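You operate a simulated robot arm through the tools that you are given. There is no shell and no other tool. Be economical: measure what you need, move in short steps, check, and stop when the job is done.

Carry out the task below with a simulated robot arm. There is one attempt and no reset: what you move stays moved.

## Task
Swap the tan loafer's short shoe tree for the long one and dust its toe.
Fine: the long tree, marked L, lies ready beside the shoe rest; the short one, marked S, goes on the onyx top; the knob sits at the heel; use the orange pad and put it back.

The check looks at the end state, three seconds after you hand in, the way a careful person would. Anything else that was tipped, shoved, dropped, spilled or broken makes it a failure.

## Robot
A 6-joint arm with a two-finger parallel gripper, fixed in place. Base frame: the origin is at the foot of the arm, x ahead of it, y to its left, z up; the work surface is at about z = 0.72. Readings come in m, degrees, newtons and seconds.
With the tool pointing down near the work surface it reaches from about 0.22 to 0.62 m from the base axis. Its first joint turns from -66.0 to 66.0 degrees. Payload 2.7 kg.
The tool frame sits at the grasp point between the pads (the TCP): z along the fingers, y along the line on which they close. The tips reach 0.023 m beyond it. The gripper opens to 0.094 m. The fingers are 0.038 m wide and 0.01 m thick; the gripper's body (0.054 by 0.096 m) begins 0.039 m behind the TCP.
Orientation is that of the tool frame in the base frame, as [roll, pitch, yaw] about the fixed x, y, z axes, in that order (R = Rz(yaw) Ry(pitch) Rx(roll)). With the fingers straight down and closing along the base's y, the tool's x points along the base's -x, its y along +y and its z along -z.

## Interface
- The arm moves only by the tool jog_arm. Its argument "moves" is a list of rows, each a list of 7 numbers: the finger opening in cm, from 0 to 9.4, then the shift along the base's x, y, z in cm, then the turn, a rotation vector about the base's x, y, z in rad. In form: [[jaw, tx, ty, tz, rx, ry, rz], ...]. A call has 1 to 10 rows; each row is the pose to reach, as a shift and turn from the pose commanded when the call began. A row lasts 0.2 s, in which the tool goes at most 0.05 m and 8.6 degrees; a call with a longer step from one row to the next is refused whole, and so is a gripper value outside its range. Where a pose cannot be reached the arm comes as near as it can. A force on the tool above 40 N (or 10 N above the force at the start of the call, whichever is more), or a blocked arm, ends the call early, and 0.2 s more pass. The fingers move at their own pace (about 0.045 m/s each) and stop on an object; they squeeze with about 30 N. The grip force told is the motor's: it shows also when the fingers shut on nothing. Time passes only in rows, and 0.2 s behind the last, so rows that repeat a pose let the fingers close. The reply holds the time, the measured pose of the TCP, the force on the tool along the base axes, the opening and the grip force, in the units named above and with some noise.
- Cameras (640 x 400 px; columns grow to the right, rows downward): "scene" is fixed at [0.0659, -0.4404, 1.3968]; the picture's right is [0.84, -0.54, 0.00], its down [-0.32, -0.50, -0.80] and it looks along [0.43, 0.68, -0.60] (base axes); focal length 312 px, centre (320, 200). "wrist" rides on the gripper at [0.086, 0.016, -0.075] in the tool frame; the picture's right is [-0.18, 0.98, 0.00], its down [-0.58, -0.11, -0.81] and it looks along [-0.79, -0.15, 0.59] (tool axes); focal length 243 px, centre (320, 200). There is no depth. A picture from a camera that has moved, and an enlarged one, comes with that camera's place and axes in the base frame and with its lens. The place of the scene camera against the robot may be out by one fixed shift of up to 0.018 m in any direction.
- camera(camera): a new picture of that camera. The clock stands still meanwhile.
- inspect(camera, box): a new picture of the part [left, top, right, bottom] of that camera's present view, enlarged. The clock stands still meanwhile.
- sign_off(): hands the job in; it is judged then, once.

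Go step by step. Nothing tells you positions but the pictures and the camera data: compare them with the known pose of the tool, close in by small moves and look again before you grip or let go. The budget is 120 turns and 68 pictures, counting those below and the enlarged ones. Unless the task says otherwise, let go and move clear before handing in, and close with one line.

The tools are called as name(argument=value, ...) on one line, values as JSON. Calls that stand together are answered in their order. jog_arm: Moves the arm, as the interface text tells. Its arguments: {"type":"object","properties":{"moves":{"type":"array","items":{"type":"array","items":{"type":"number"}}}},"required":["moves"]} The other tools are called the same way: camera (camera) takes a picture; inspect (camera, box) takes an enlarged picture of a part of a camera's view; sign_off () hands the job in.

At the start:

```text
time: 0.0
position: [0.3388, 0.0954, 1.0645]
tool_rot: [-180.0, 0.1, -179.9]
force: [1.4, -0.7, -0.2]
opening: 0.0941
gripper_force: 0.0
```

scene: 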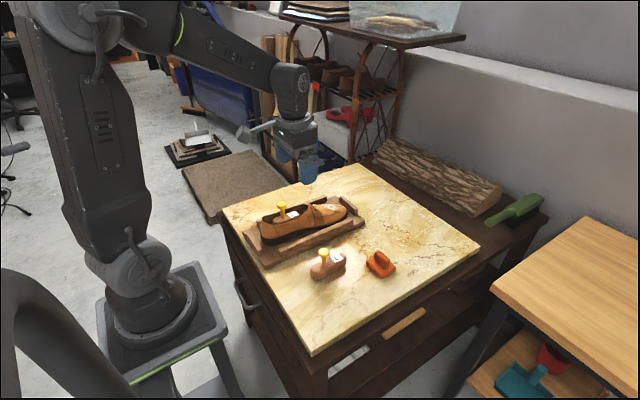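
wrist: 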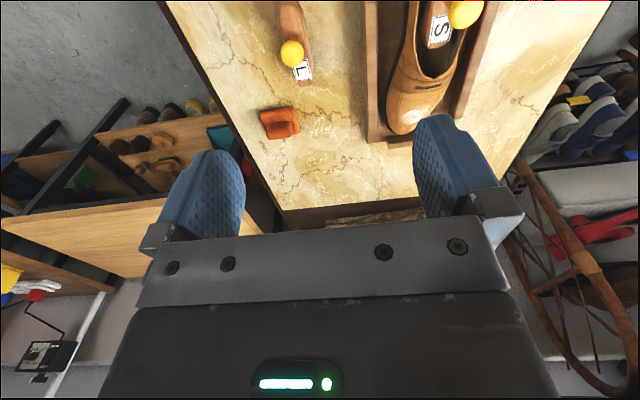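

I see the loafer on its rest with the S tree in it, the L tree and an orange pad beside it on the onyx top. First I enlarge the views to measure.

inspect(camera="scene", box=[220, 160, 420, 300])

inspect(camera="wrist", box=[240, 0, 500, 160])

```text
2.86 times, centred on (320, 230) of scene
camera zoom: at [0.0659, -0.4404, 1.3968], right [0.84, -0.54, 0.0], down [-0.32, -0.5, -0.8], along [0.43, 0.68, -0.6], focal length 890 px, centre (320, 114)
```

zoom: 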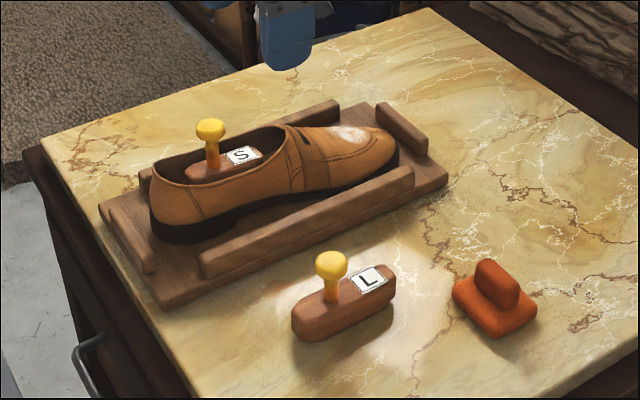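

```text
2.46 times, centred on (370, 80) of wrist
camera zoom: at [0.2524, 0.1093, 1.1388], right [0.18, 0.98, 0.0], down [0.58, -0.11, 0.81], along [0.79, -0.15, -0.59], focal length 597 px, centre (197, 495)
```

zoom: 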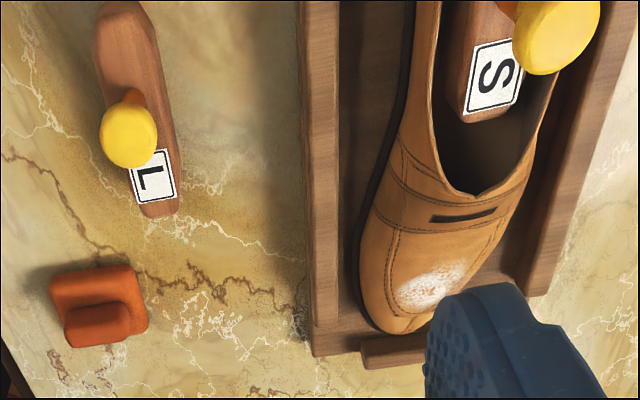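

The trees lie roughly along x with knobs at about (0.383, 0.045, 0.80) for L and (0.357, 0.229, 0.85) for S. I move back a bit to get a better wrist view of the heel and shoe.

jog_arm(moves=[[9.4, -3, 2, 0, 0, 0, 0], [9.4, -6, 5, 0, 0, 0, 0], [9.4, -9, 8, 0, 0, 0, 0], [9.4, -9, 8, 0, 0, 0, 0]])

camera(camera="wrist")

```text
time: 1.0
position: [0.2462, 0.1744, 1.0641]
tool_rot: [-180.0, 0.1, 179.9]
force: [0.4, -1.0, -0.7]
opening: 0.094
gripper_force: 0.1
```

```text
63 pictures are left
camera wrist: at [0.1618, 0.1892, 1.139], right [0.18, 0.98, 0.0], down [0.58, -0.11, 0.81], along [0.79, -0.15, -0.59], focal length 243 px, centre (320, 200)
```

wrist: 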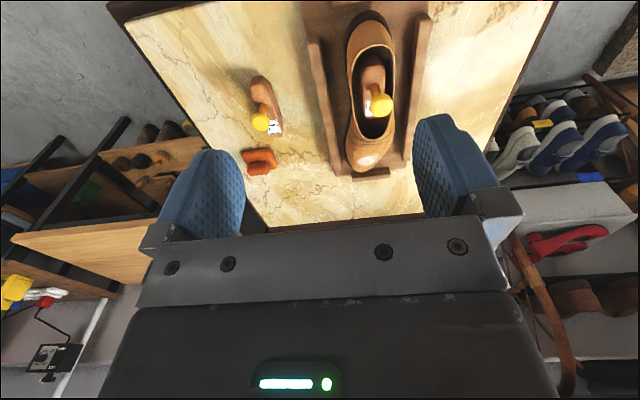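

inspect(camera="wrist", box=[290, 0, 450, 190])

inspect(camera="wrist", box=[220, 60, 340, 190])

inspect(camera="scene", box=[240, 180, 370, 260])

inspect(camera="scene", box=[300, 235, 410, 300])

```text
2.11 times, centred on (370, 95) of wrist
camera zoom: at [0.1618, 0.1892, 1.139], right [0.18, 0.98, 0.0], down [0.58, -0.11, 0.81], along [0.79, -0.15, -0.59], focal length 511 px, centre (215, 421)
```

zoom: 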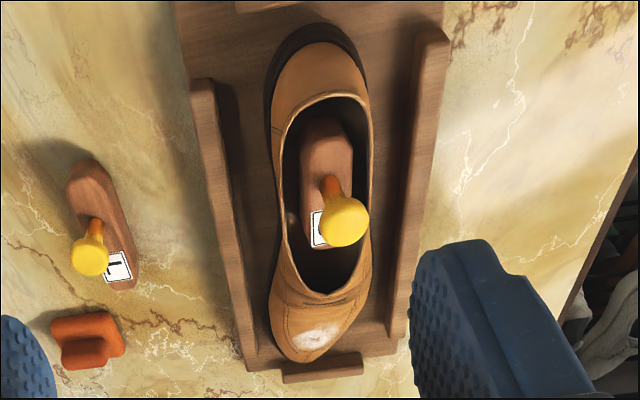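

```text
3.08 times, centred on (280, 125) of wrist
camera zoom: at [0.1618, 0.1892, 1.139], right [0.18, 0.98, 0.0], down [0.58, -0.11, 0.81], along [0.79, -0.15, -0.59], focal length 746 px, centre (443, 431)
```

zoom: 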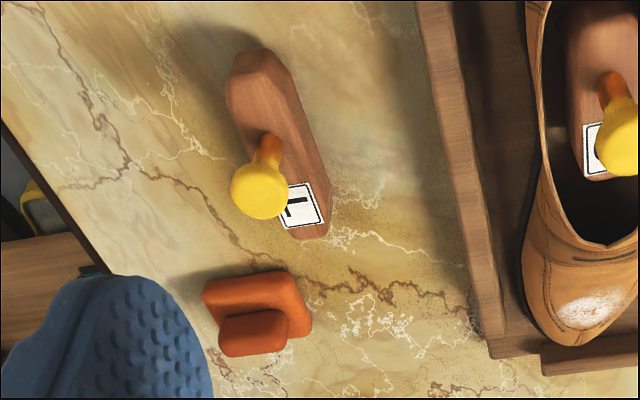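

```text
4.92 times, centred on (305, 220) of scene
camera zoom: at [0.0659, -0.4404, 1.3968], right [0.84, -0.54, 0.0], down [-0.32, -0.5, -0.8], along [0.43, 0.68, -0.6], focal length 1533 px, centre (394, 102)
```

zoom: 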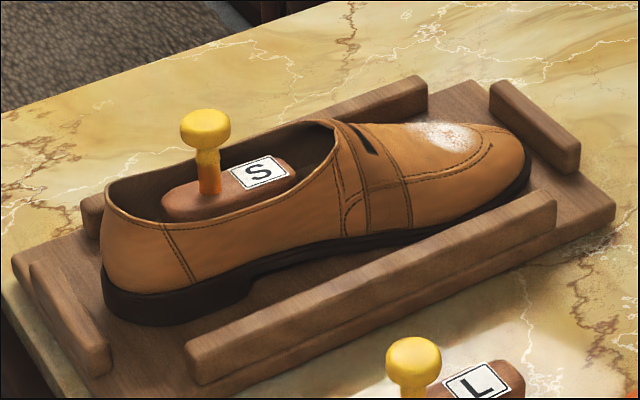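

```text
5.82 times, centred on (355, 268) of scene
camera zoom: at [0.0659, -0.4404, 1.3968], right [0.84, -0.54, 0.0], down [-0.32, -0.5, -0.8], along [0.43, 0.68, -0.6], focal length 1812 px, centre (116, -193)
```

zoom: 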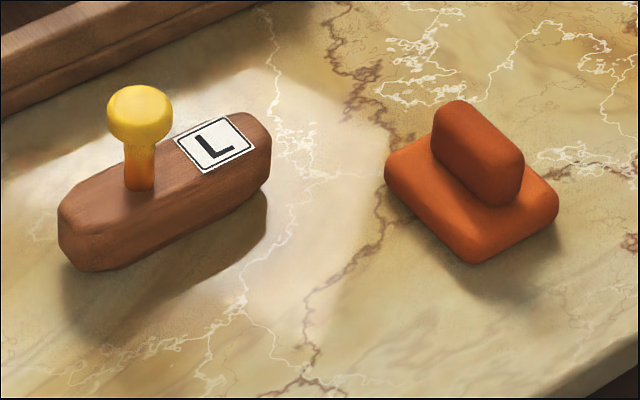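

S knob centre is near (0.357, 0.229, 0.85) and L knob near (0.384, 0.047, 0.80); the L tree is yawed about −7°. I go above the S knob to fine-check.

jog_arm(moves=[[7, 2.5, 1.2, -2.5, 0, 0, 0], [7, 5, 2.5, -5, 0, 0, 0], [7, 7.5, 3.8, -8, 0, 0, 0], [7, 9.5, 4.8, -11, 0, 0, 0], [7, 11, 5.5, -13, 0, 0, 0], [7, 11, 5.5, -13, 0, 0, 0]])

camera(camera="wrist")

inspect(camera="scene", box=[240, 150, 370, 260])

```text
time: 2.4
position: [0.3579, 0.2299, 0.9343]
tool_rot: [-180.0, 0.0, -180.0]
force: [-0.1, -0.1, -0.2]
opening: 0.0701
gripper_force: 0.1
```

```text
58 pictures are left
camera wrist: at [0.2727, 0.2443, 1.0086], right [0.18, 0.98, 0.0], down [0.58, -0.11, 0.81], along [0.79, -0.15, -0.59], focal length 243 px, centre (320, 200)
```

wrist: 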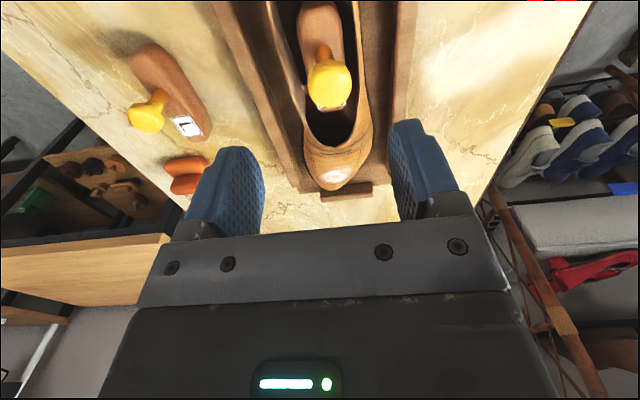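

```text
3.64 times, centred on (305, 205) of scene
camera zoom: at [0.066, -0.4404, 1.3968], right [0.84, -0.54, 0.0], down [-0.32, -0.5, -0.8], along [0.43, 0.68, -0.6], focal length 1133 px, centre (374, 182)
```

zoom: 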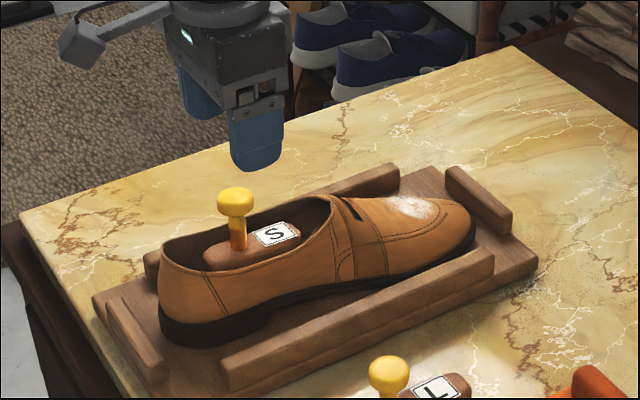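

S knob refined to about (0.357, 0.234, 0.852); the rim is near z 0.80, well below the tips. I descend over it and check before gripping.

jog_arm(moves=[[6, 0, 0.4, -3, 0, 0, 0], [6, 0, 0.4, -6, 0, 0, 0], [6, 0, 0.4, -7.9, 0, 0, 0], [6, 0, 0.4, -7.9, 0, 0, 0]])

camera(camera="wrist")

inspect(camera="scene", box=[240, 150, 370, 260])

```text
time: 3.4
position: [0.3587, 0.234, 0.8548]
tool_rot: [180.0, 0.1, -180.0]
force: [-0.1, -0.4, 0.7]
opening: 0.0602
gripper_force: 0.0
```

```text
56 pictures are left
camera wrist: at [0.2723, 0.2486, 0.9298], right [0.18, 0.98, 0.0], down [0.58, -0.11, 0.81], along [0.79, -0.15, -0.59], focal length 243 px, centre (320, 200)
```

wrist: 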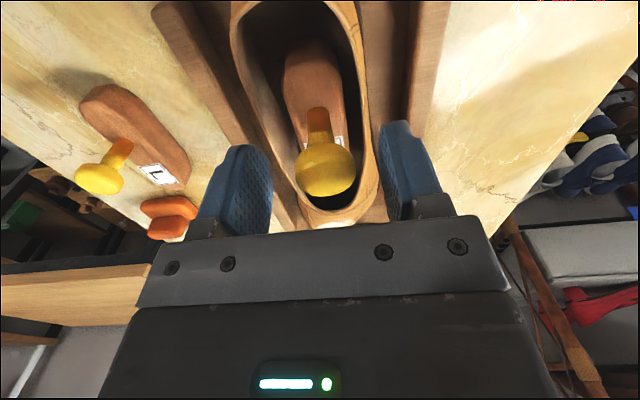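

```text
3.64 times, centred on (305, 205) of scene
camera zoom: at [0.0659, -0.4404, 1.3968], right [0.84, -0.54, 0.0], down [-0.32, -0.5, -0.8], along [0.43, 0.68, -0.6], focal length 1133 px, centre (374, 182)
```

zoom: 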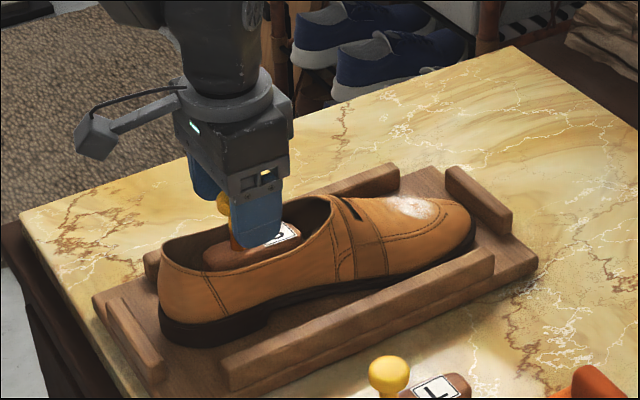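

The knob is between the fingers, about 7 mm below the TCP. I lower a touch and close.

jog_arm(moves=[[6, -0.1, 0.1, -0.7, 0, 0, 0], [4, -0.1, 0.1, -0.7, 0, 0, 0], [2, -0.1, 0.1, -0.7, 0, 0, 0], [2, -0.1, 0.1, -0.7, 0, 0, 0], [1.5, -0.1, 0.1, -0.7, 0, 0, 0], [1.5, -0.1, 0.1, -0.7, 0, 0, 0]])

camera(camera="wrist")

```text
time: 4.8
position: [0.3577, 0.2351, 0.8487]
tool_rot: [179.9, 0.0, -180.0]
force: [0.8, 1.3, 0.3]
opening: 0.0287
gripper_force: 30.3
```

```text
54 pictures are left
camera wrist: at [0.2716, 0.2494, 0.9232], right [0.18, 0.98, 0.0], down [0.58, -0.11, 0.81], along [0.79, -0.15, -0.59], focal length 243 px, centre (320, 200)
```

wrist: 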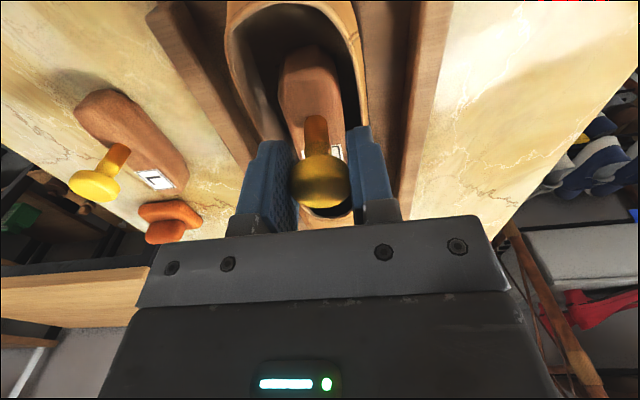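

Gripped at 28.7 mm. I lift slowly, watching the force.

jog_arm(moves=[[1.5, 0, 0, 1, 0, 0, 0], [1.5, 0, 0, 2, 0, 0, 0], [1.5, 0, 0, 3.5, 0, 0, 0], [1.5, 0, 0, 5, 0, 0, 0], [1.5, 0, 0, 6.5, 0, 0, 0], [1.5, 0, 0, 8, 0, 0, 0], [1.5, 0, 0, 10, 0, 0, 0], [1.5, 0, 0, 10, 0, 0, 0]])

inspect(camera="scene", box=[220, 110, 420, 300])

camera(camera="wrist")

```text
time: 6.6
position: [0.3582, 0.2343, 0.9474]
tool_rot: [179.9, 0.0, -180.0]
force: [-0.7, 0.0, -1.5]
opening: 0.0289
gripper_force: 29.6
```

```text
2.11 times, centred on (320, 205) of scene
camera zoom: at [0.066, -0.4404, 1.3968], right [0.84, -0.54, 0.0], down [-0.32, -0.5, -0.8], along [0.43, 0.68, -0.6], focal length 656 px, centre (320, 190)
```

zoom: 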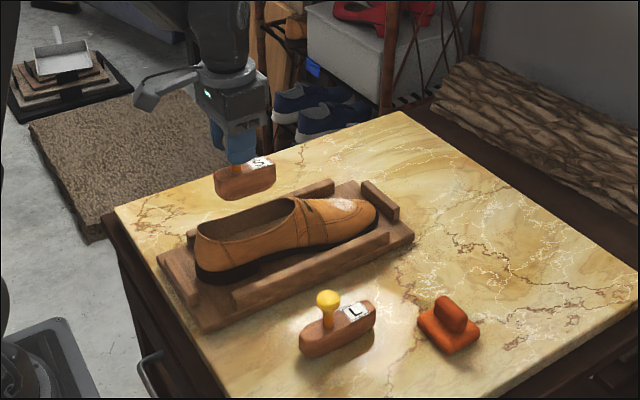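

```text
52 pictures are left
camera wrist: at [0.2716, 0.2492, 1.0226], right [0.18, 0.98, 0.0], down [0.58, -0.11, 0.81], along [0.79, -0.15, -0.59], focal length 243 px, centre (320, 200)
```

wrist: 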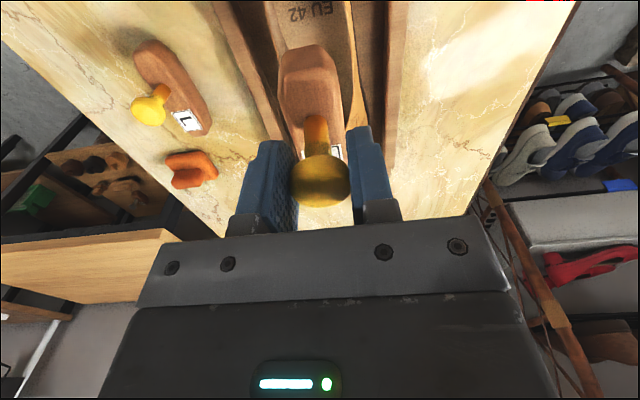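

S is out cleanly. I carry it over to clear onyx near (0.34, −0.06), right of the L tree.

jog_arm(moves=[[1.5, -0.3, -4, 0, 0, 0, 0], [1.5, -0.6, -8, 0, 0, 0, 0], [1.5, -0.9, -12, 0, 0, 0, 0], [1.5, -1.2, -16, 0, 0, 0, 0], [1.5, -1.5, -20, 0, 0, 0, 0], [1.5, -1.8, -24, 0, 0, 0, 0], [1.5, -1.8, -27, 0, 0, 0, 0], [1.5, -1.8, -29.5, 0, 0, 0, 0], [1.5, -1.8, -29.5, -4, 0, 0, 0], [1.5, -1.8, -29.5, -8, 0, 0, 0]])

camera(camera="wrist")

inspect(camera="scene", box=[220, 160, 420, 340])

```text
time: 8.8
position: [0.3394, -0.0607, 0.8685]
tool_rot: [180.0, 0.0, -180.0]
force: [-0.2, 0.0, -2.1]
opening: 0.0287
gripper_force: 30.3
```

```text
51 pictures are left
camera wrist: at [0.2527, -0.0456, 0.9427], right [0.18, 0.98, 0.0], down [0.58, -0.11, 0.81], along [0.79, -0.15, -0.59], focal length 243 px, centre (320, 200)
```

wrist: 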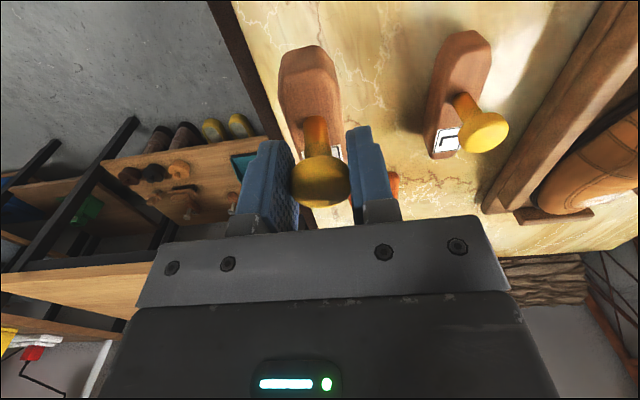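

```text
2.22 times, centred on (320, 250) of scene
camera zoom: at [0.0659, -0.4404, 1.3968], right [0.84, -0.54, 0.0], down [-0.32, -0.5, -0.8], along [0.43, 0.68, -0.6], focal length 692 px, centre (320, 89)
```

zoom: 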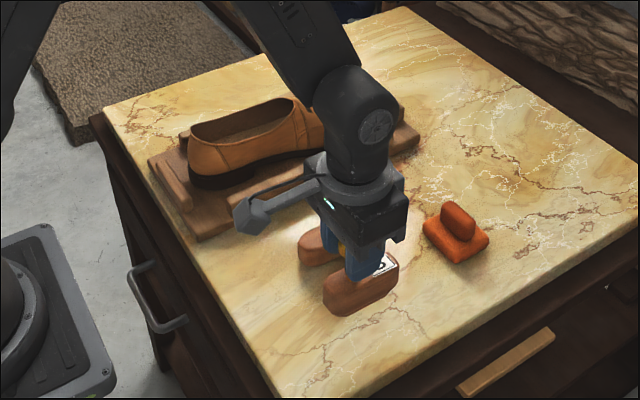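

S hangs clear over the onyx with margin to the edge. I lower it slowly until it touches.

jog_arm(moves=[[1.5, 0, 0, -2, 0, 0, 0], [1.5, 0, 0, -4, 0, 0, 0], [1.5, 0, 0, -5, 0, 0, 0], [1.5, 0, 0, -5.6, 0, 0, 0], [1.5, 0, 0, -6.0, 0, 0, 0], [1.5, 0, 0, -6.3, 0, 0, 0]])

inspect(camera="scene", box=[260, 220, 380, 330])

```text
time: 10.2
position: [0.3407, -0.0595, 0.8052]
tool_rot: [180.0, -0.1, -180.0]
force: [0.1, 0.3, -0.4]
opening: 0.0283
gripper_force: 30.3
```

```text
3.64 times, centred on (320, 275) of scene
camera zoom: at [0.066, -0.4404, 1.3968], right [0.84, -0.54, 0.0], down [-0.32, -0.5, -0.8], along [0.43, 0.68, -0.6], focal length 1133 px, centre (320, -73)
```

zoom: 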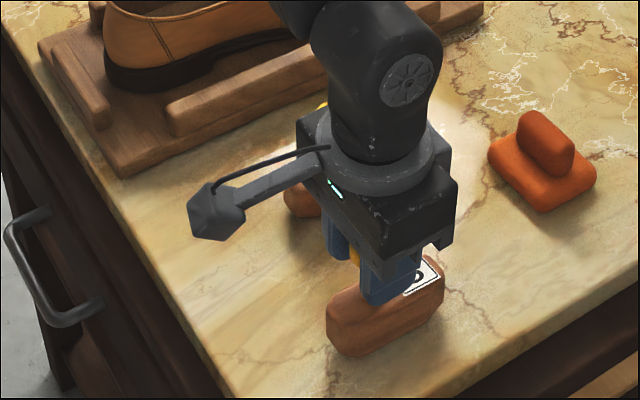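

The weight reading suggests it is close to touching. I go down in millimetre steps.

jog_arm(moves=[[1.5, 0, 0, -0.1, 0, 0, 0], [1.5, 0, 0, -0.2, 0, 0, 0], [1.5, 0, 0, -0.3, 0, 0, 0], [1.5, 0, 0, -0.3, 0, 0, 0]])

```text
time: 11.2
position: [0.3398, -0.0597, 0.8024]
tool_rot: [-179.9, 0.0, -180.0]
force: [-8.0, -1.1, 22.4]
opening: 0.0287
gripper_force: 29.8
```

Contact at about z 0.803. I ease the pressure and open.

jog_arm(moves=[[1.5, 0, 0, 0.15, 0, 0, 0], [1.5, 0, 0, 0.15, 0, 0, 0], [3.5, 0, 0, 0.15, 0, 0, 0], [5, 0, 0, 0.15, 0, 0, 0], [6, 0, 0, 0.15, 0, 0, 0], [6, 0, 0, 2, 0, 0, 0], [6, 0, 0, 5, 0, 0, 0], [6, 0, 0, 8.5, 0, 0, 0], [6, 0, 0, 12, 0, 0, 0]])

camera(camera="wrist")

inspect(camera="scene", box=[220, 160, 420, 340])

```text
time: 13.2
position: [0.3397, -0.0608, 0.9221]
tool_rot: [180.0, -0.1, 179.9]
force: [0.4, 0.7, 0.0]
opening: 0.0601
gripper_force: 0.0
```

```text
48 pictures are left
camera wrist: at [0.2537, -0.0464, 0.9959], right [0.18, 0.98, 0.0], down [0.58, -0.11, 0.81], along [0.79, -0.15, -0.59], focal length 243 px, centre (320, 200)
```

wrist: 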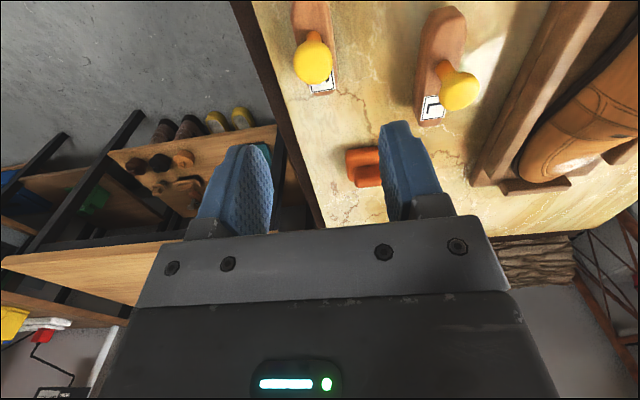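

```text
2.22 times, centred on (320, 250) of scene
camera zoom: at [0.0659, -0.4404, 1.3968], right [0.84, -0.54, 0.0], down [-0.32, -0.5, -0.8], along [0.43, 0.68, -0.6], focal length 692 px, centre (320, 89)
```

zoom: 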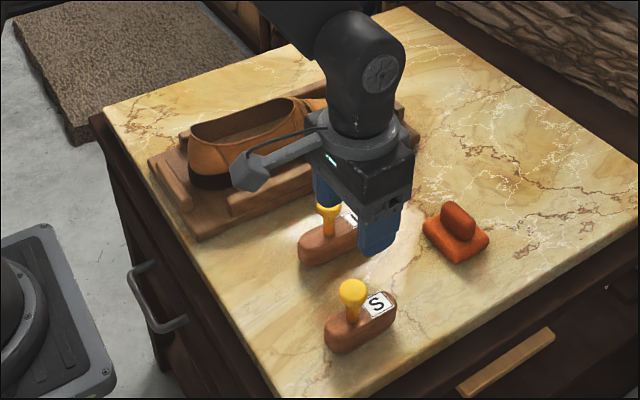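

S stands upright on the onyx. Before fetching L I look into the empty shoe to plan the insertion.

jog_arm(moves=[[6, -1, 3, 1, 0, 0, 0], [6, -2, 7, 2, 0, 0, 0], [6, -3, 11, 3, 0, 0, 0], [6, -4, 15, 4, 0, 0, 0], [6, -5, 19, 5, 0, 0, 0], [6, -6, 23, 6, 0, 0, 0], [6, -7, 27, 7, 0, 0, 0], [6, -8, 28, 7, 0, 0, 0], [6, -8, 28, 7, 0, 0, 0]])

inspect(camera="wrist", box=[210, 0, 450, 150])

inspect(camera="scene", box=[240, 180, 370, 260])

```text
time: 15.2
position: [0.2591, 0.2224, 0.9922]
tool_rot: [179.9, 0.0, -179.9]
force: [0.2, -0.5, -0.5]
opening: 0.06
gripper_force: 0.1
```

```text
2.67 times, centred on (330, 75) of wrist
camera zoom: at [0.1733, 0.2357, 1.0669], right [0.18, 0.98, 0.0], down [0.58, -0.11, 0.81], along [0.79, -0.15, -0.59], focal length 647 px, centre (293, 533)
```

zoom: 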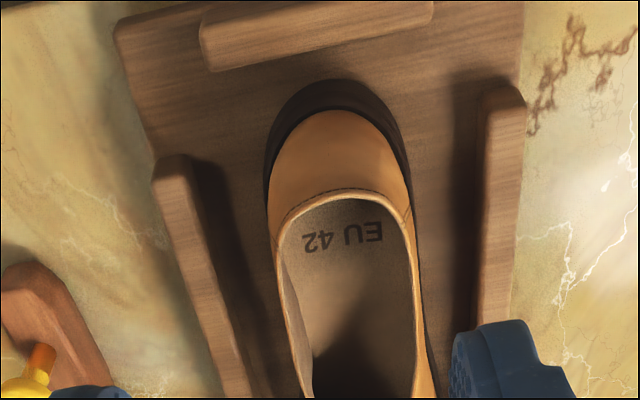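

```text
4.92 times, centred on (305, 220) of scene
camera zoom: at [0.0659, -0.4404, 1.3968], right [0.84, -0.54, 0.0], down [-0.32, -0.5, -0.8], along [0.43, 0.68, -0.6], focal length 1533 px, centre (394, 102)
```

zoom: 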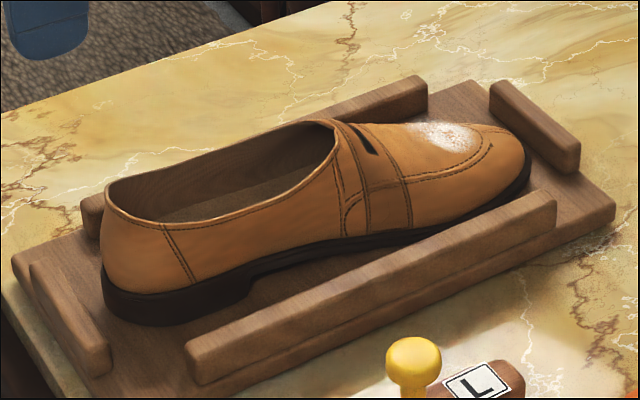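

The shoe opening runs x≈0.295–0.447, midline y≈0.231, so the ~13 cm L tree fits straight down with its knob near x 0.352. Now over to the L knob.

jog_arm(moves=[[6, 2, -3, 0, 0, 0, 0], [6, 4, -6, 0, 0, 0, 0], [6, 6, -9, 0, 0, 0, 0], [6, 8, -12, 0, 0, 0, 0], [6, 10, -15, -2, 0, 0, 0], [6, 12.5, -17.5, -5, 0, 0, 0], [6, 12.5, -17.5, -9, 0, 0, 0], [6, 12.5, -17.5, -9, 0, 0, 0]])

camera(camera="wrist")

```text
time: 17.0
position: [0.3842, 0.0452, 0.902]
tool_rot: [179.9, 0.1, 180.0]
force: [-1.2, 0.1, 0.6]
opening: 0.0602
gripper_force: 0.1
```

```text
44 pictures are left
camera wrist: at [0.2984, 0.0594, 0.9764], right [0.18, 0.98, 0.0], down [0.58, -0.11, 0.81], along [0.79, -0.15, -0.59], focal length 243 px, centre (320, 200)
```

wrist: 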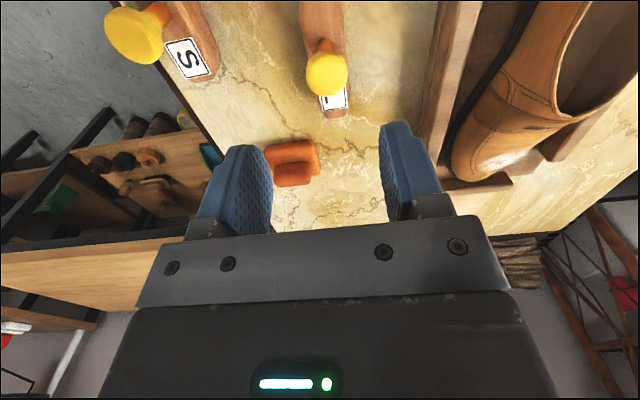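

The L knob measures (0.383, 0.048, ~0.803). I descend on it and close.

jog_arm(moves=[[6, 0, 0.3, -3.5, 0, 0, 0], [6, 0, 0.3, -7, 0, 0, 0], [6, 0, 0.3, -9.7, 0, 0, 0], [6, 0, 0.3, -9.7, 0, 0, 0], [4, 0, 0.3, -9.7, 0, 0, 0], [2, 0, 0.3, -9.7, 0, 0, 0], [1.5, 0, 0.3, -9.7, 0, 0, 0], [1.5, 0, 0.3, -9.7, 0, 0, 0]])

camera(camera="wrist")

```text
time: 18.8
position: [0.3838, 0.0488, 0.8064]
tool_rot: [180.0, 0.0, -180.0]
force: [0.5, 0.6, 0.6]
opening: 0.0289
gripper_force: 30.1
```

```text
43 pictures are left
camera wrist: at [0.2978, 0.0626, 0.8799], right [0.18, 0.98, 0.0], down [0.58, -0.11, 0.81], along [0.79, -0.15, -0.59], focal length 243 px, centre (320, 200)
```

wrist: 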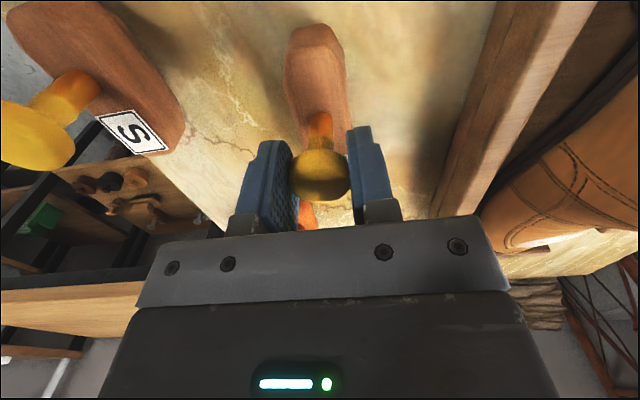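

Gripped the L knob. I lift it straight up 12 cm and look.

jog_arm(moves=[[1.5, 0, 0, 1, 0, 0, 0], [1.5, 0, 0, 2.5, 0, 0, 0], [1.5, 0, 0, 5, 0, 0, 0], [1.5, 0, 0, 8, 0, 0, 0], [1.5, 0, 0, 11, 0, 0, 0], [1.5, 0, 0, 13, 0, 0, 0], [1.5, 0, 0, 13, 0, 0, 0]])

inspect(camera="wrist", box=[240, 0, 400, 220])

inspect(camera="scene", box=[280, 160, 400, 240])

```text
time: 20.4
position: [0.3845, 0.0486, 0.9345]
tool_rot: [180.0, 0.0, 180.0]
force: [0.0, 0.1, -0.8]
opening: 0.0289
gripper_force: 29.9
```

```text
1.82 times, centred on (320, 110) of wrist
camera zoom: at [0.2983, 0.0623, 1.0092], right [0.18, 0.98, 0.0], down [0.58, -0.11, 0.81], along [0.79, -0.15, -0.59], focal length 441 px, centre (320, 364)
```

zoom: 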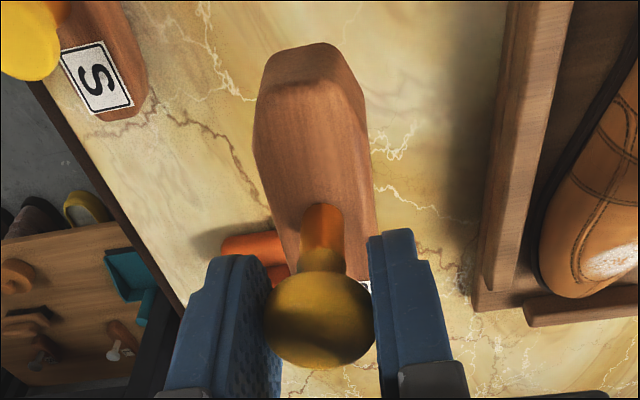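

```text
5.00 times, centred on (340, 200) of scene
camera zoom: at [0.066, -0.4404, 1.3968], right [0.84, -0.54, 0.0], down [-0.32, -0.5, -0.8], along [0.43, 0.68, -0.6], focal length 1557 px, centre (220, 200)
```

zoom: 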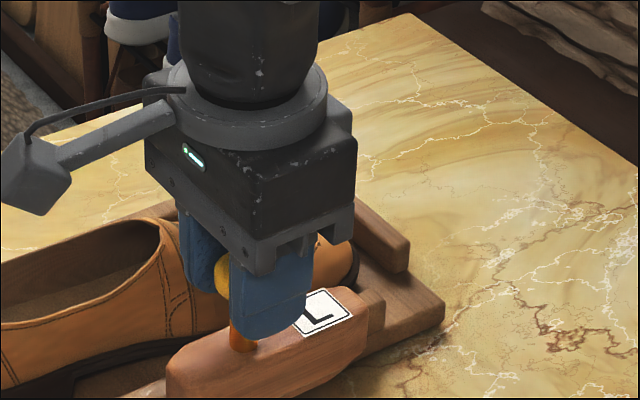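

L hangs level, about 11.5 cm long and 3 cm wide, so it fits the opening with room. I carry it over the shoe at knob (0.357, 0.233), turning it about +2°.

jog_arm(moves=[[1.5, 0, 1, 2.5, 0, 0, 0], [1.5, -0.5, 4, 2.5, 0, 0, 0.01], [1.5, -1, 7.5, 2.5, 0, 0, 0.02], [1.5, -1.5, 11, 2.5, 0, 0, 0.03], [1.5, -2.2, 14.5, 2.5, 0, 0, 0.04], [1.5, -2.7, 17, 2.5, 0, 0, 0.04], [1.5, -2.7, 18.5, 2.5, 0, 0, 0.04], [1.5, -2.7, 18.5, 2.5, 0, 0, 0.04]])

camera(camera="wrist")

inspect(camera="scene", box=[230, 130, 370, 260])

```text
time: 22.2
position: [0.3579, 0.233, 0.9606]
tool_rot: [180.0, 0.0, -177.7]
force: [0.9, 0.0, -1.8]
opening: 0.0288
gripper_force: 29.9
```

```text
40 pictures are left
camera wrist: at [0.2709, 0.2441, 1.0351], right [0.14, 0.99, 0.0], down [0.59, -0.09, 0.81], along [0.8, -0.12, -0.59], focal length 243 px, centre (320, 200)
```

wrist: 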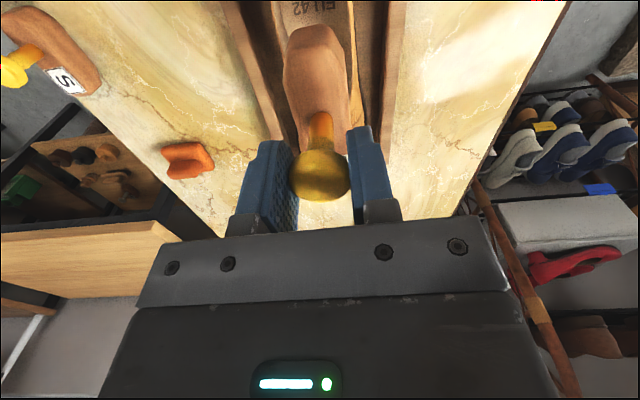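

```text
3.08 times, centred on (300, 195) of scene
camera zoom: at [0.066, -0.4404, 1.3968], right [0.84, -0.54, 0.0], down [-0.32, -0.5, -0.8], along [0.43, 0.68, -0.6], focal length 958 px, centre (382, 215)
```

zoom: 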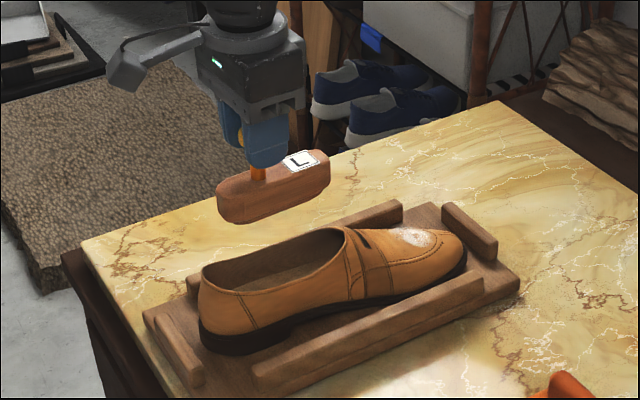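

L hangs above the opening, aligned. I lower it to just above the rim and check.

jog_arm(moves=[[1.5, 0, 0, -2, 0, 0, 0], [1.5, 0, 0, -4, 0, 0, 0], [1.5, 0, 0, -5, 0, 0, 0], [1.5, 0, 0, -5, 0, 0, 0]])

inspect(camera="wrist", box=[220, 0, 420, 210])

inspect(camera="scene", box=[230, 150, 370, 260])

```text
time: 23.2
position: [0.3583, 0.2322, 0.9111]
tool_rot: [-179.9, 0.0, -177.7]
force: [0.1, -0.4, -0.9]
opening: 0.029
gripper_force: 29.7
```

```text
1.90 times, centred on (320, 105) of wrist
camera zoom: at [0.271, 0.2434, 0.9848], right [0.14, 0.99, 0.0], down [0.59, -0.09, 0.81], along [0.8, -0.12, -0.59], focal length 462 px, centre (320, 381)
```

zoom: 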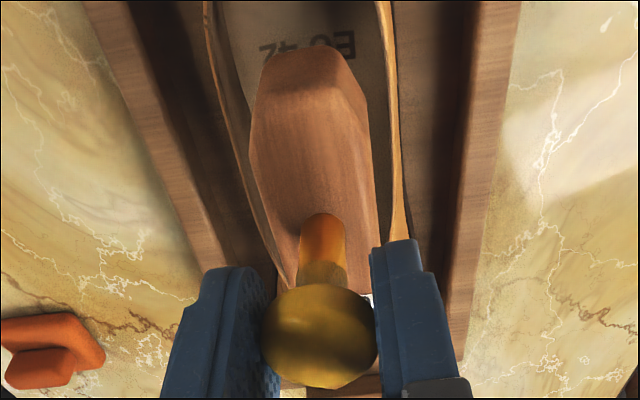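

```text
3.64 times, centred on (300, 205) of scene
camera zoom: at [0.066, -0.4404, 1.3968], right [0.84, -0.54, 0.0], down [-0.32, -0.5, -0.8], along [0.43, 0.68, -0.6], focal length 1133 px, centre (393, 182)
```

zoom: 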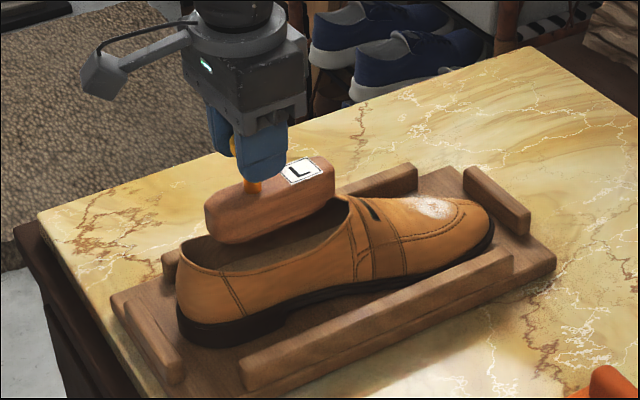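

Clearances look fine; I shift 3 mm right, add ~2° of yaw and lower toward the insole (expected TCP z ≈ 0.852).

jog_arm(moves=[[1.5, 0, -0.3, 0, 0, 0, 0.03], [1.5, 0, -0.3, -1, 0, 0, 0.03], [1.5, 0, -0.3, -2, 0, 0, 0.03], [1.5, 0, -0.3, -3, 0, 0, 0.03], [1.5, 0, -0.3, -4, 0, 0, 0.03], [1.5, 0, -0.3, -5, 0, 0, 0.03], [1.5, 0, -0.3, -5.5, 0, 0, 0.03], [1.5, 0, -0.3, -5.5, 0, 0, 0.03]])

inspect(camera="wrist", box=[220, 0, 420, 210])

inspect(camera="scene", box=[230, 150, 370, 260])

```text
time: 25.0
position: [0.358, 0.2312, 0.8542]
tool_rot: [-180.0, -0.1, -176.0]
force: [-3.4, -2.0, 0.0]
opening: 0.029
gripper_force: 30.1
```

```text
1.90 times, centred on (320, 105) of wrist
camera zoom: at [0.2699, 0.2385, 0.929], right [0.11, 0.99, 0.0], down [0.59, -0.07, 0.81], along [0.8, -0.09, -0.59], focal length 462 px, centre (320, 381)
```

zoom: 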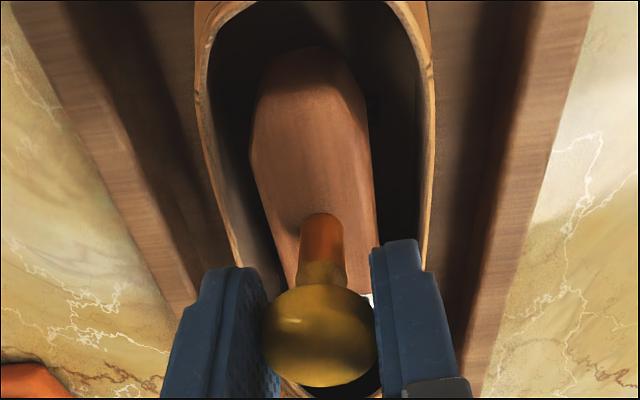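

```text
3.64 times, centred on (300, 205) of scene
camera zoom: at [0.0659, -0.4405, 1.3968], right [0.84, -0.54, 0.0], down [-0.32, -0.5, -0.8], along [0.43, 0.68, -0.6], focal length 1133 px, centre (393, 182)
```

zoom: 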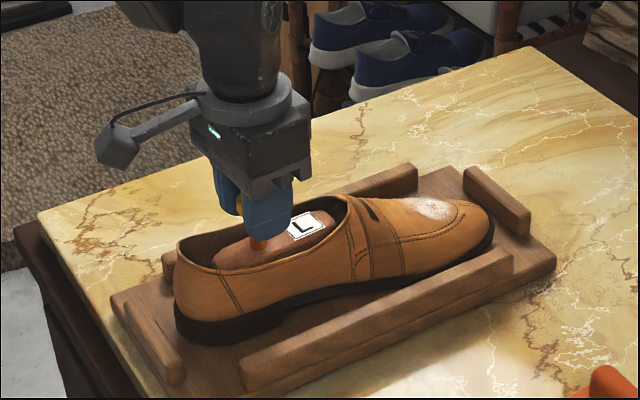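

L is inside the shoe, almost seated, touching lightly. I lower by millimetres until it rests on the insole.

jog_arm(moves=[[1.5, 0, 0, -0.1, 0, 0, 0], [1.5, 0, 0, -0.2, 0, 0, 0], [1.5, 0, 0, -0.2, 0, 0, 0]])

```text
time: 25.8
position: [0.3566, 0.2301, 0.8536]
tool_rot: [-180.0, 0.0, -176.0]
force: [-7.6, 0.3, 4.5]
opening: 0.0291
gripper_force: 30.2
```

There is some backward push, so the toe end seems to touch the throat. I shift 3 mm toward the heel and lower again.

jog_arm(moves=[[1.5, -0.2, 0, 0, 0, 0, 0], [1.5, -0.4, 0, 0, 0, 0, 0], [1.5, -0.4, 0, 0, 0, 0, 0]])

inspect(camera="scene", box=[230, 150, 370, 260])

```text
time: 26.6
position: [0.3538, 0.2308, 0.8541]
tool_rot: [179.9, 0.0, -175.9]
force: [0.9, 0.5, 2.1]
opening: 0.0288
gripper_force: 30.5
```

```text
3.64 times, centred on (300, 205) of scene
camera zoom: at [0.066, -0.4404, 1.3968], right [0.84, -0.54, 0.0], down [-0.32, -0.5, -0.8], along [0.43, 0.68, -0.6], focal length 1133 px, centre (393, 182)
```

zoom: 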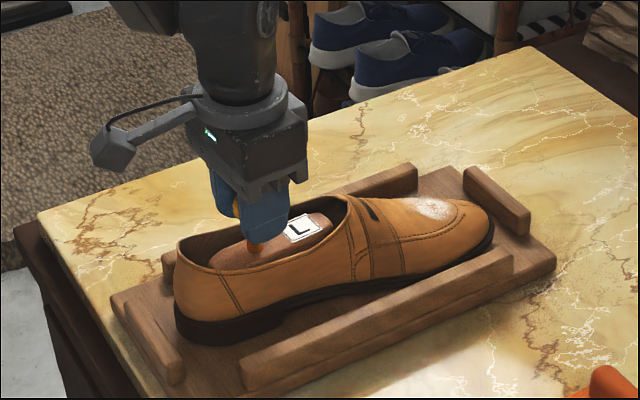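

The side load is gone. I press down a little more to confirm seating.

jog_arm(moves=[[1.5, 0, 0, -0.1, 0, 0, 0], [1.5, 0, 0, -0.2, 0, 0, 0], [1.5, 0, 0, -0.2, 0, 0, 0]])

inspect(camera="wrist", box=[220, 0, 420, 210])

```text
time: 27.4
position: [0.3547, 0.2306, 0.8525]
tool_rot: [179.8, 0.2, -176.0]
force: [1.6, 1.5, 22.8]
opening: 0.029
gripper_force: 29.6
```

```text
1.90 times, centred on (320, 105) of wrist
camera zoom: at [0.2674, 0.2385, 0.9263], right [0.11, 0.99, 0.0], down [0.58, -0.07, 0.81], along [0.8, -0.09, -0.59], focal length 462 px, centre (320, 381)
```

zoom: 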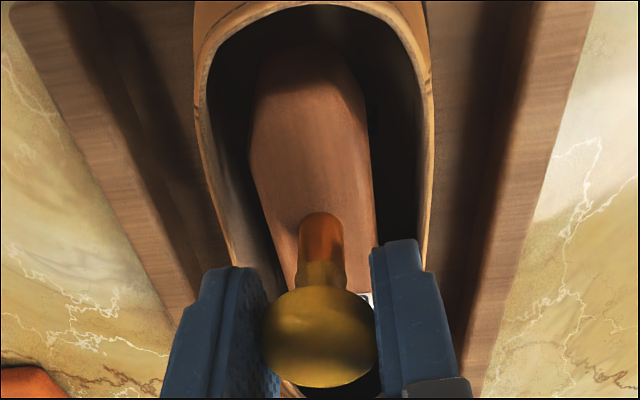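

Seated at the predicted height. I ease the load, open, and rise.

jog_arm(moves=[[1.5, 0, 0, 0.15, 0, 0, 0], [1.5, 0, 0, 0.15, 0, 0, 0], [3.5, 0, 0, 0.15, 0, 0, 0], [5, 0, 0, 0.15, 0, 0, 0], [5.5, 0, 0, 0.15, 0, 0, 0], [5.5, 0, 0, 2, 0, 0, 0], [5.5, 0, 0, 5, 0, 0, -0.035], [5.5, 0, 0, 8.5, 0, 0, -0.07], [5.5, -4, 0, 10, 0, 0, -0.07], [5.5, -8, -1, 12, 0, 0, -0.07]])

inspect(camera="wrist", box=[210, 0, 450, 200])

inspect(camera="scene", box=[230, 150, 370, 260])

```text
time: 29.6
position: [0.2718, 0.2202, 0.9724]
tool_rot: [-180.0, 0.1, 179.9]
force: [-0.6, -0.2, -0.2]
opening: 0.0547
gripper_force: 0.2
```

```text
2.00 times, centred on (330, 100) of wrist
camera zoom: at [0.1863, 0.234, 1.046], right [0.18, 0.98, 0.0], down [0.58, -0.11, 0.81], along [0.79, -0.15, -0.59], focal length 485 px, centre (300, 400)
```

zoom: 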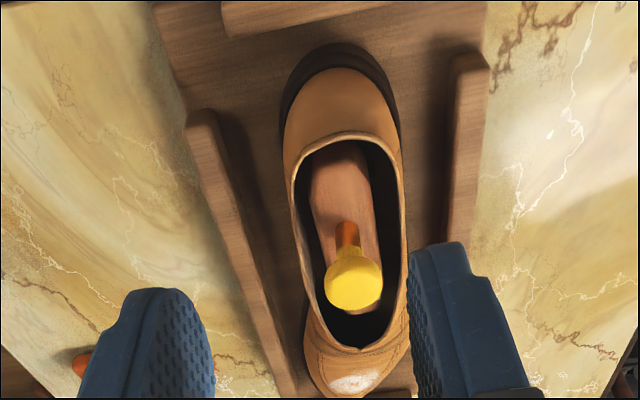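

```text
3.64 times, centred on (300, 205) of scene
camera zoom: at [0.066, -0.4404, 1.3968], right [0.84, -0.54, 0.0], down [-0.32, -0.5, -0.8], along [0.43, 0.68, -0.6], focal length 1133 px, centre (393, 182)
```

zoom: 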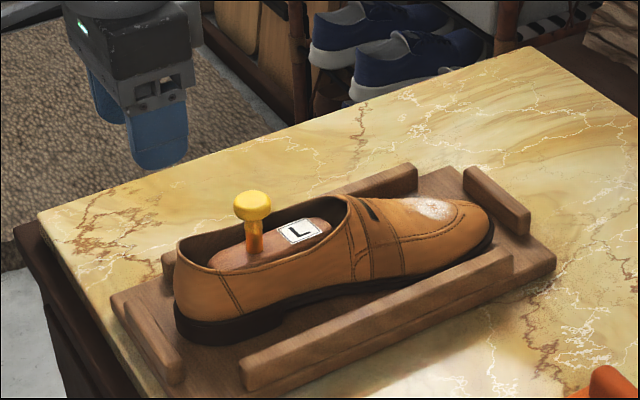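

L sits flat in the shoe with the knob at the heel. Next the orange pad near (0.52, −0.02); I hover above it.

jog_arm(moves=[[7, 2, -3, 0, 0, 0, 0], [7, 5, -6, 0, 0, 0, 0], [7, 8, -9, 0, 0, 0, 0], [7, 11, -12, 0, 0, 0, 0], [7, 14, -15, 0, 0, 0, 0], [7, 17, -18, 0, 0, 0, 0], [7, 20, -21, 0, 0, 0, 0], [7, 23, -23, -3, 0, 0, 0], [7, 24.3, -24, -7, 0, 0, 0], [7, 24.3, -24, -9, 0, 0, 0]])

inspect(camera="wrist", box=[210, 0, 450, 200])

inspect(camera="scene", box=[320, 180, 440, 300])

```text
time: 31.8
position: [0.5179, -0.0198, 0.8804]
tool_rot: [-180.0, 0.0, -180.0]
force: [0.7, 0.4, -0.2]
opening: 0.0701
gripper_force: 0.1
```

```text
2.00 times, centred on (330, 100) of wrist
camera zoom: at [0.4307, -0.0061, 0.9545], right [0.18, 0.98, 0.0], down [0.58, -0.11, 0.81], along [0.79, -0.15, -0.59], focal length 485 px, centre (300, 400)
```

zoom: 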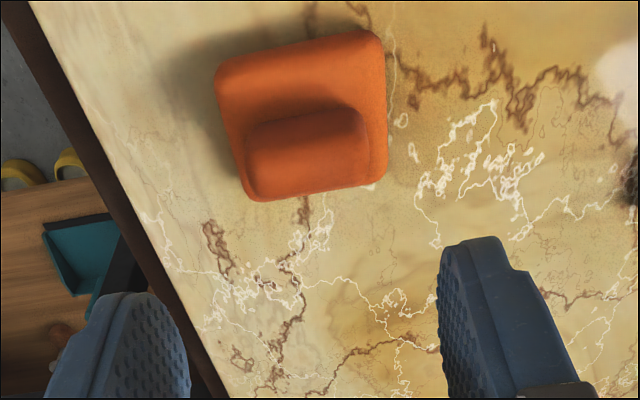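

```text
3.33 times, centred on (380, 240) of scene
camera zoom: at [0.0659, -0.4404, 1.3968], right [0.84, -0.54, 0.0], down [-0.32, -0.5, -0.8], along [0.43, 0.68, -0.6], focal length 1038 px, centre (120, 67)
```

zoom: 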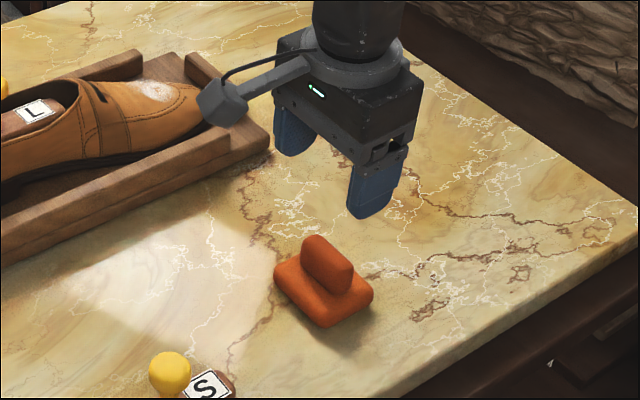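

Pad centre is about (0.530, −0.022), base 6.8×5.2 cm, handle about 5 cm along y. I descend to just above the base, fingers straddling the handle, and check.

jog_arm(moves=[[7.2, 1.3, -0.25, -3, 0, 0, 0.05], [7.2, 1.3, -0.25, -6, 0, 0, 0.05], [7.2, 1.3, -0.25, -9, 0, 0, 0.05], [7.2, 1.3, -0.25, -10.3, 0, 0, 0.05], [7.2, 1.3, -0.25, -10.3, 0, 0, 0.05]])

inspect(camera="wrist", box=[210, 50, 430, 250])

inspect(camera="scene", box=[340, 210, 420, 290])

```text
time: 33.0
position: [0.5297, -0.0235, 0.7784]
tool_rot: [-180.0, 0.0, -177.2]
force: [0.3, 0.4, -0.7]
opening: 0.072
gripper_force: 0.1
```

```text
2.00 times, centred on (320, 150) of wrist
camera zoom: at [0.4431, -0.0127, 0.8523], right [0.13, 0.99, 0.0], down [0.59, -0.08, 0.81], along [0.8, -0.11, -0.59], focal length 485 px, centre (320, 300)
```

zoom: 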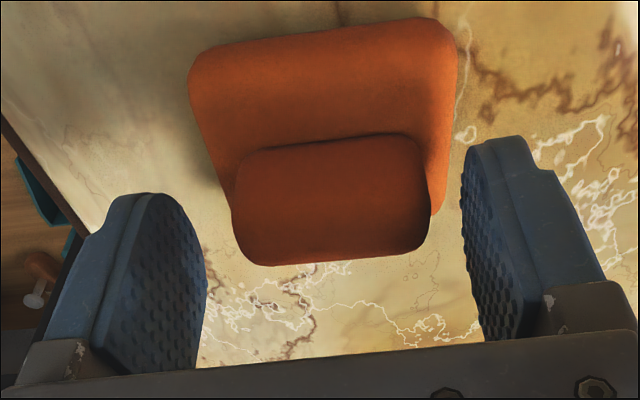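

```text
5.00 times, centred on (380, 250) of scene
camera zoom: at [0.0659, -0.4404, 1.3968], right [0.84, -0.54, 0.0], down [-0.32, -0.5, -0.8], along [0.43, 0.68, -0.6], focal length 1557 px, centre (20, -50)
```

zoom: 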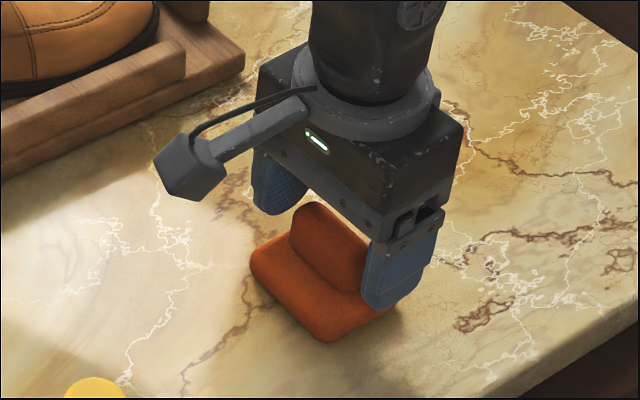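

Handle centred between fingers. I lower 9 mm and close.

jog_arm(moves=[[7.2, 0, 0.15, -0.5, 0, 0, 0], [7.2, 0, 0.15, -0.9, 0, 0, 0], [5.5, 0, 0.15, -0.9, 0, 0, 0], [4, 0, 0.15, -0.9, 0, 0, 0], [3, 0, 0.15, -0.9, 0, 0, 0], [3, 0, 0.15, -0.9, 0, 0, 0]])

inspect(camera="wrist", box=[210, 50, 430, 250])

```text
time: 34.4
position: [0.5323, -0.0214, 0.7693]
tool_rot: [-180.0, -0.1, -177.0]
force: [-0.6, -0.1, 1.4]
opening: 0.0497
gripper_force: 30.1
```

```text
2.00 times, centred on (320, 150) of wrist
camera zoom: at [0.4435, -0.0112, 0.8438], right [0.13, 0.99, 0.0], down [0.59, -0.08, 0.81], along [0.8, -0.11, -0.59], focal length 485 px, centre (320, 300)
```

zoom: 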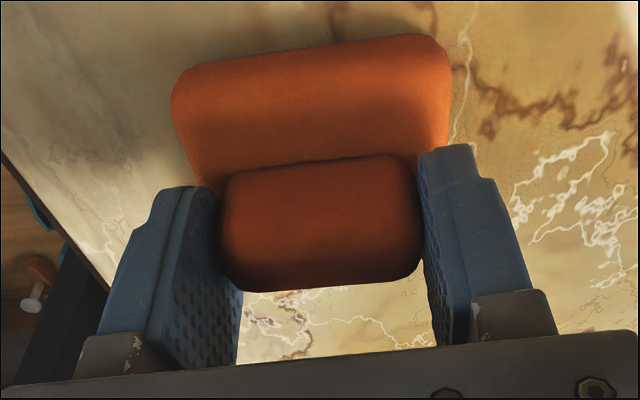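

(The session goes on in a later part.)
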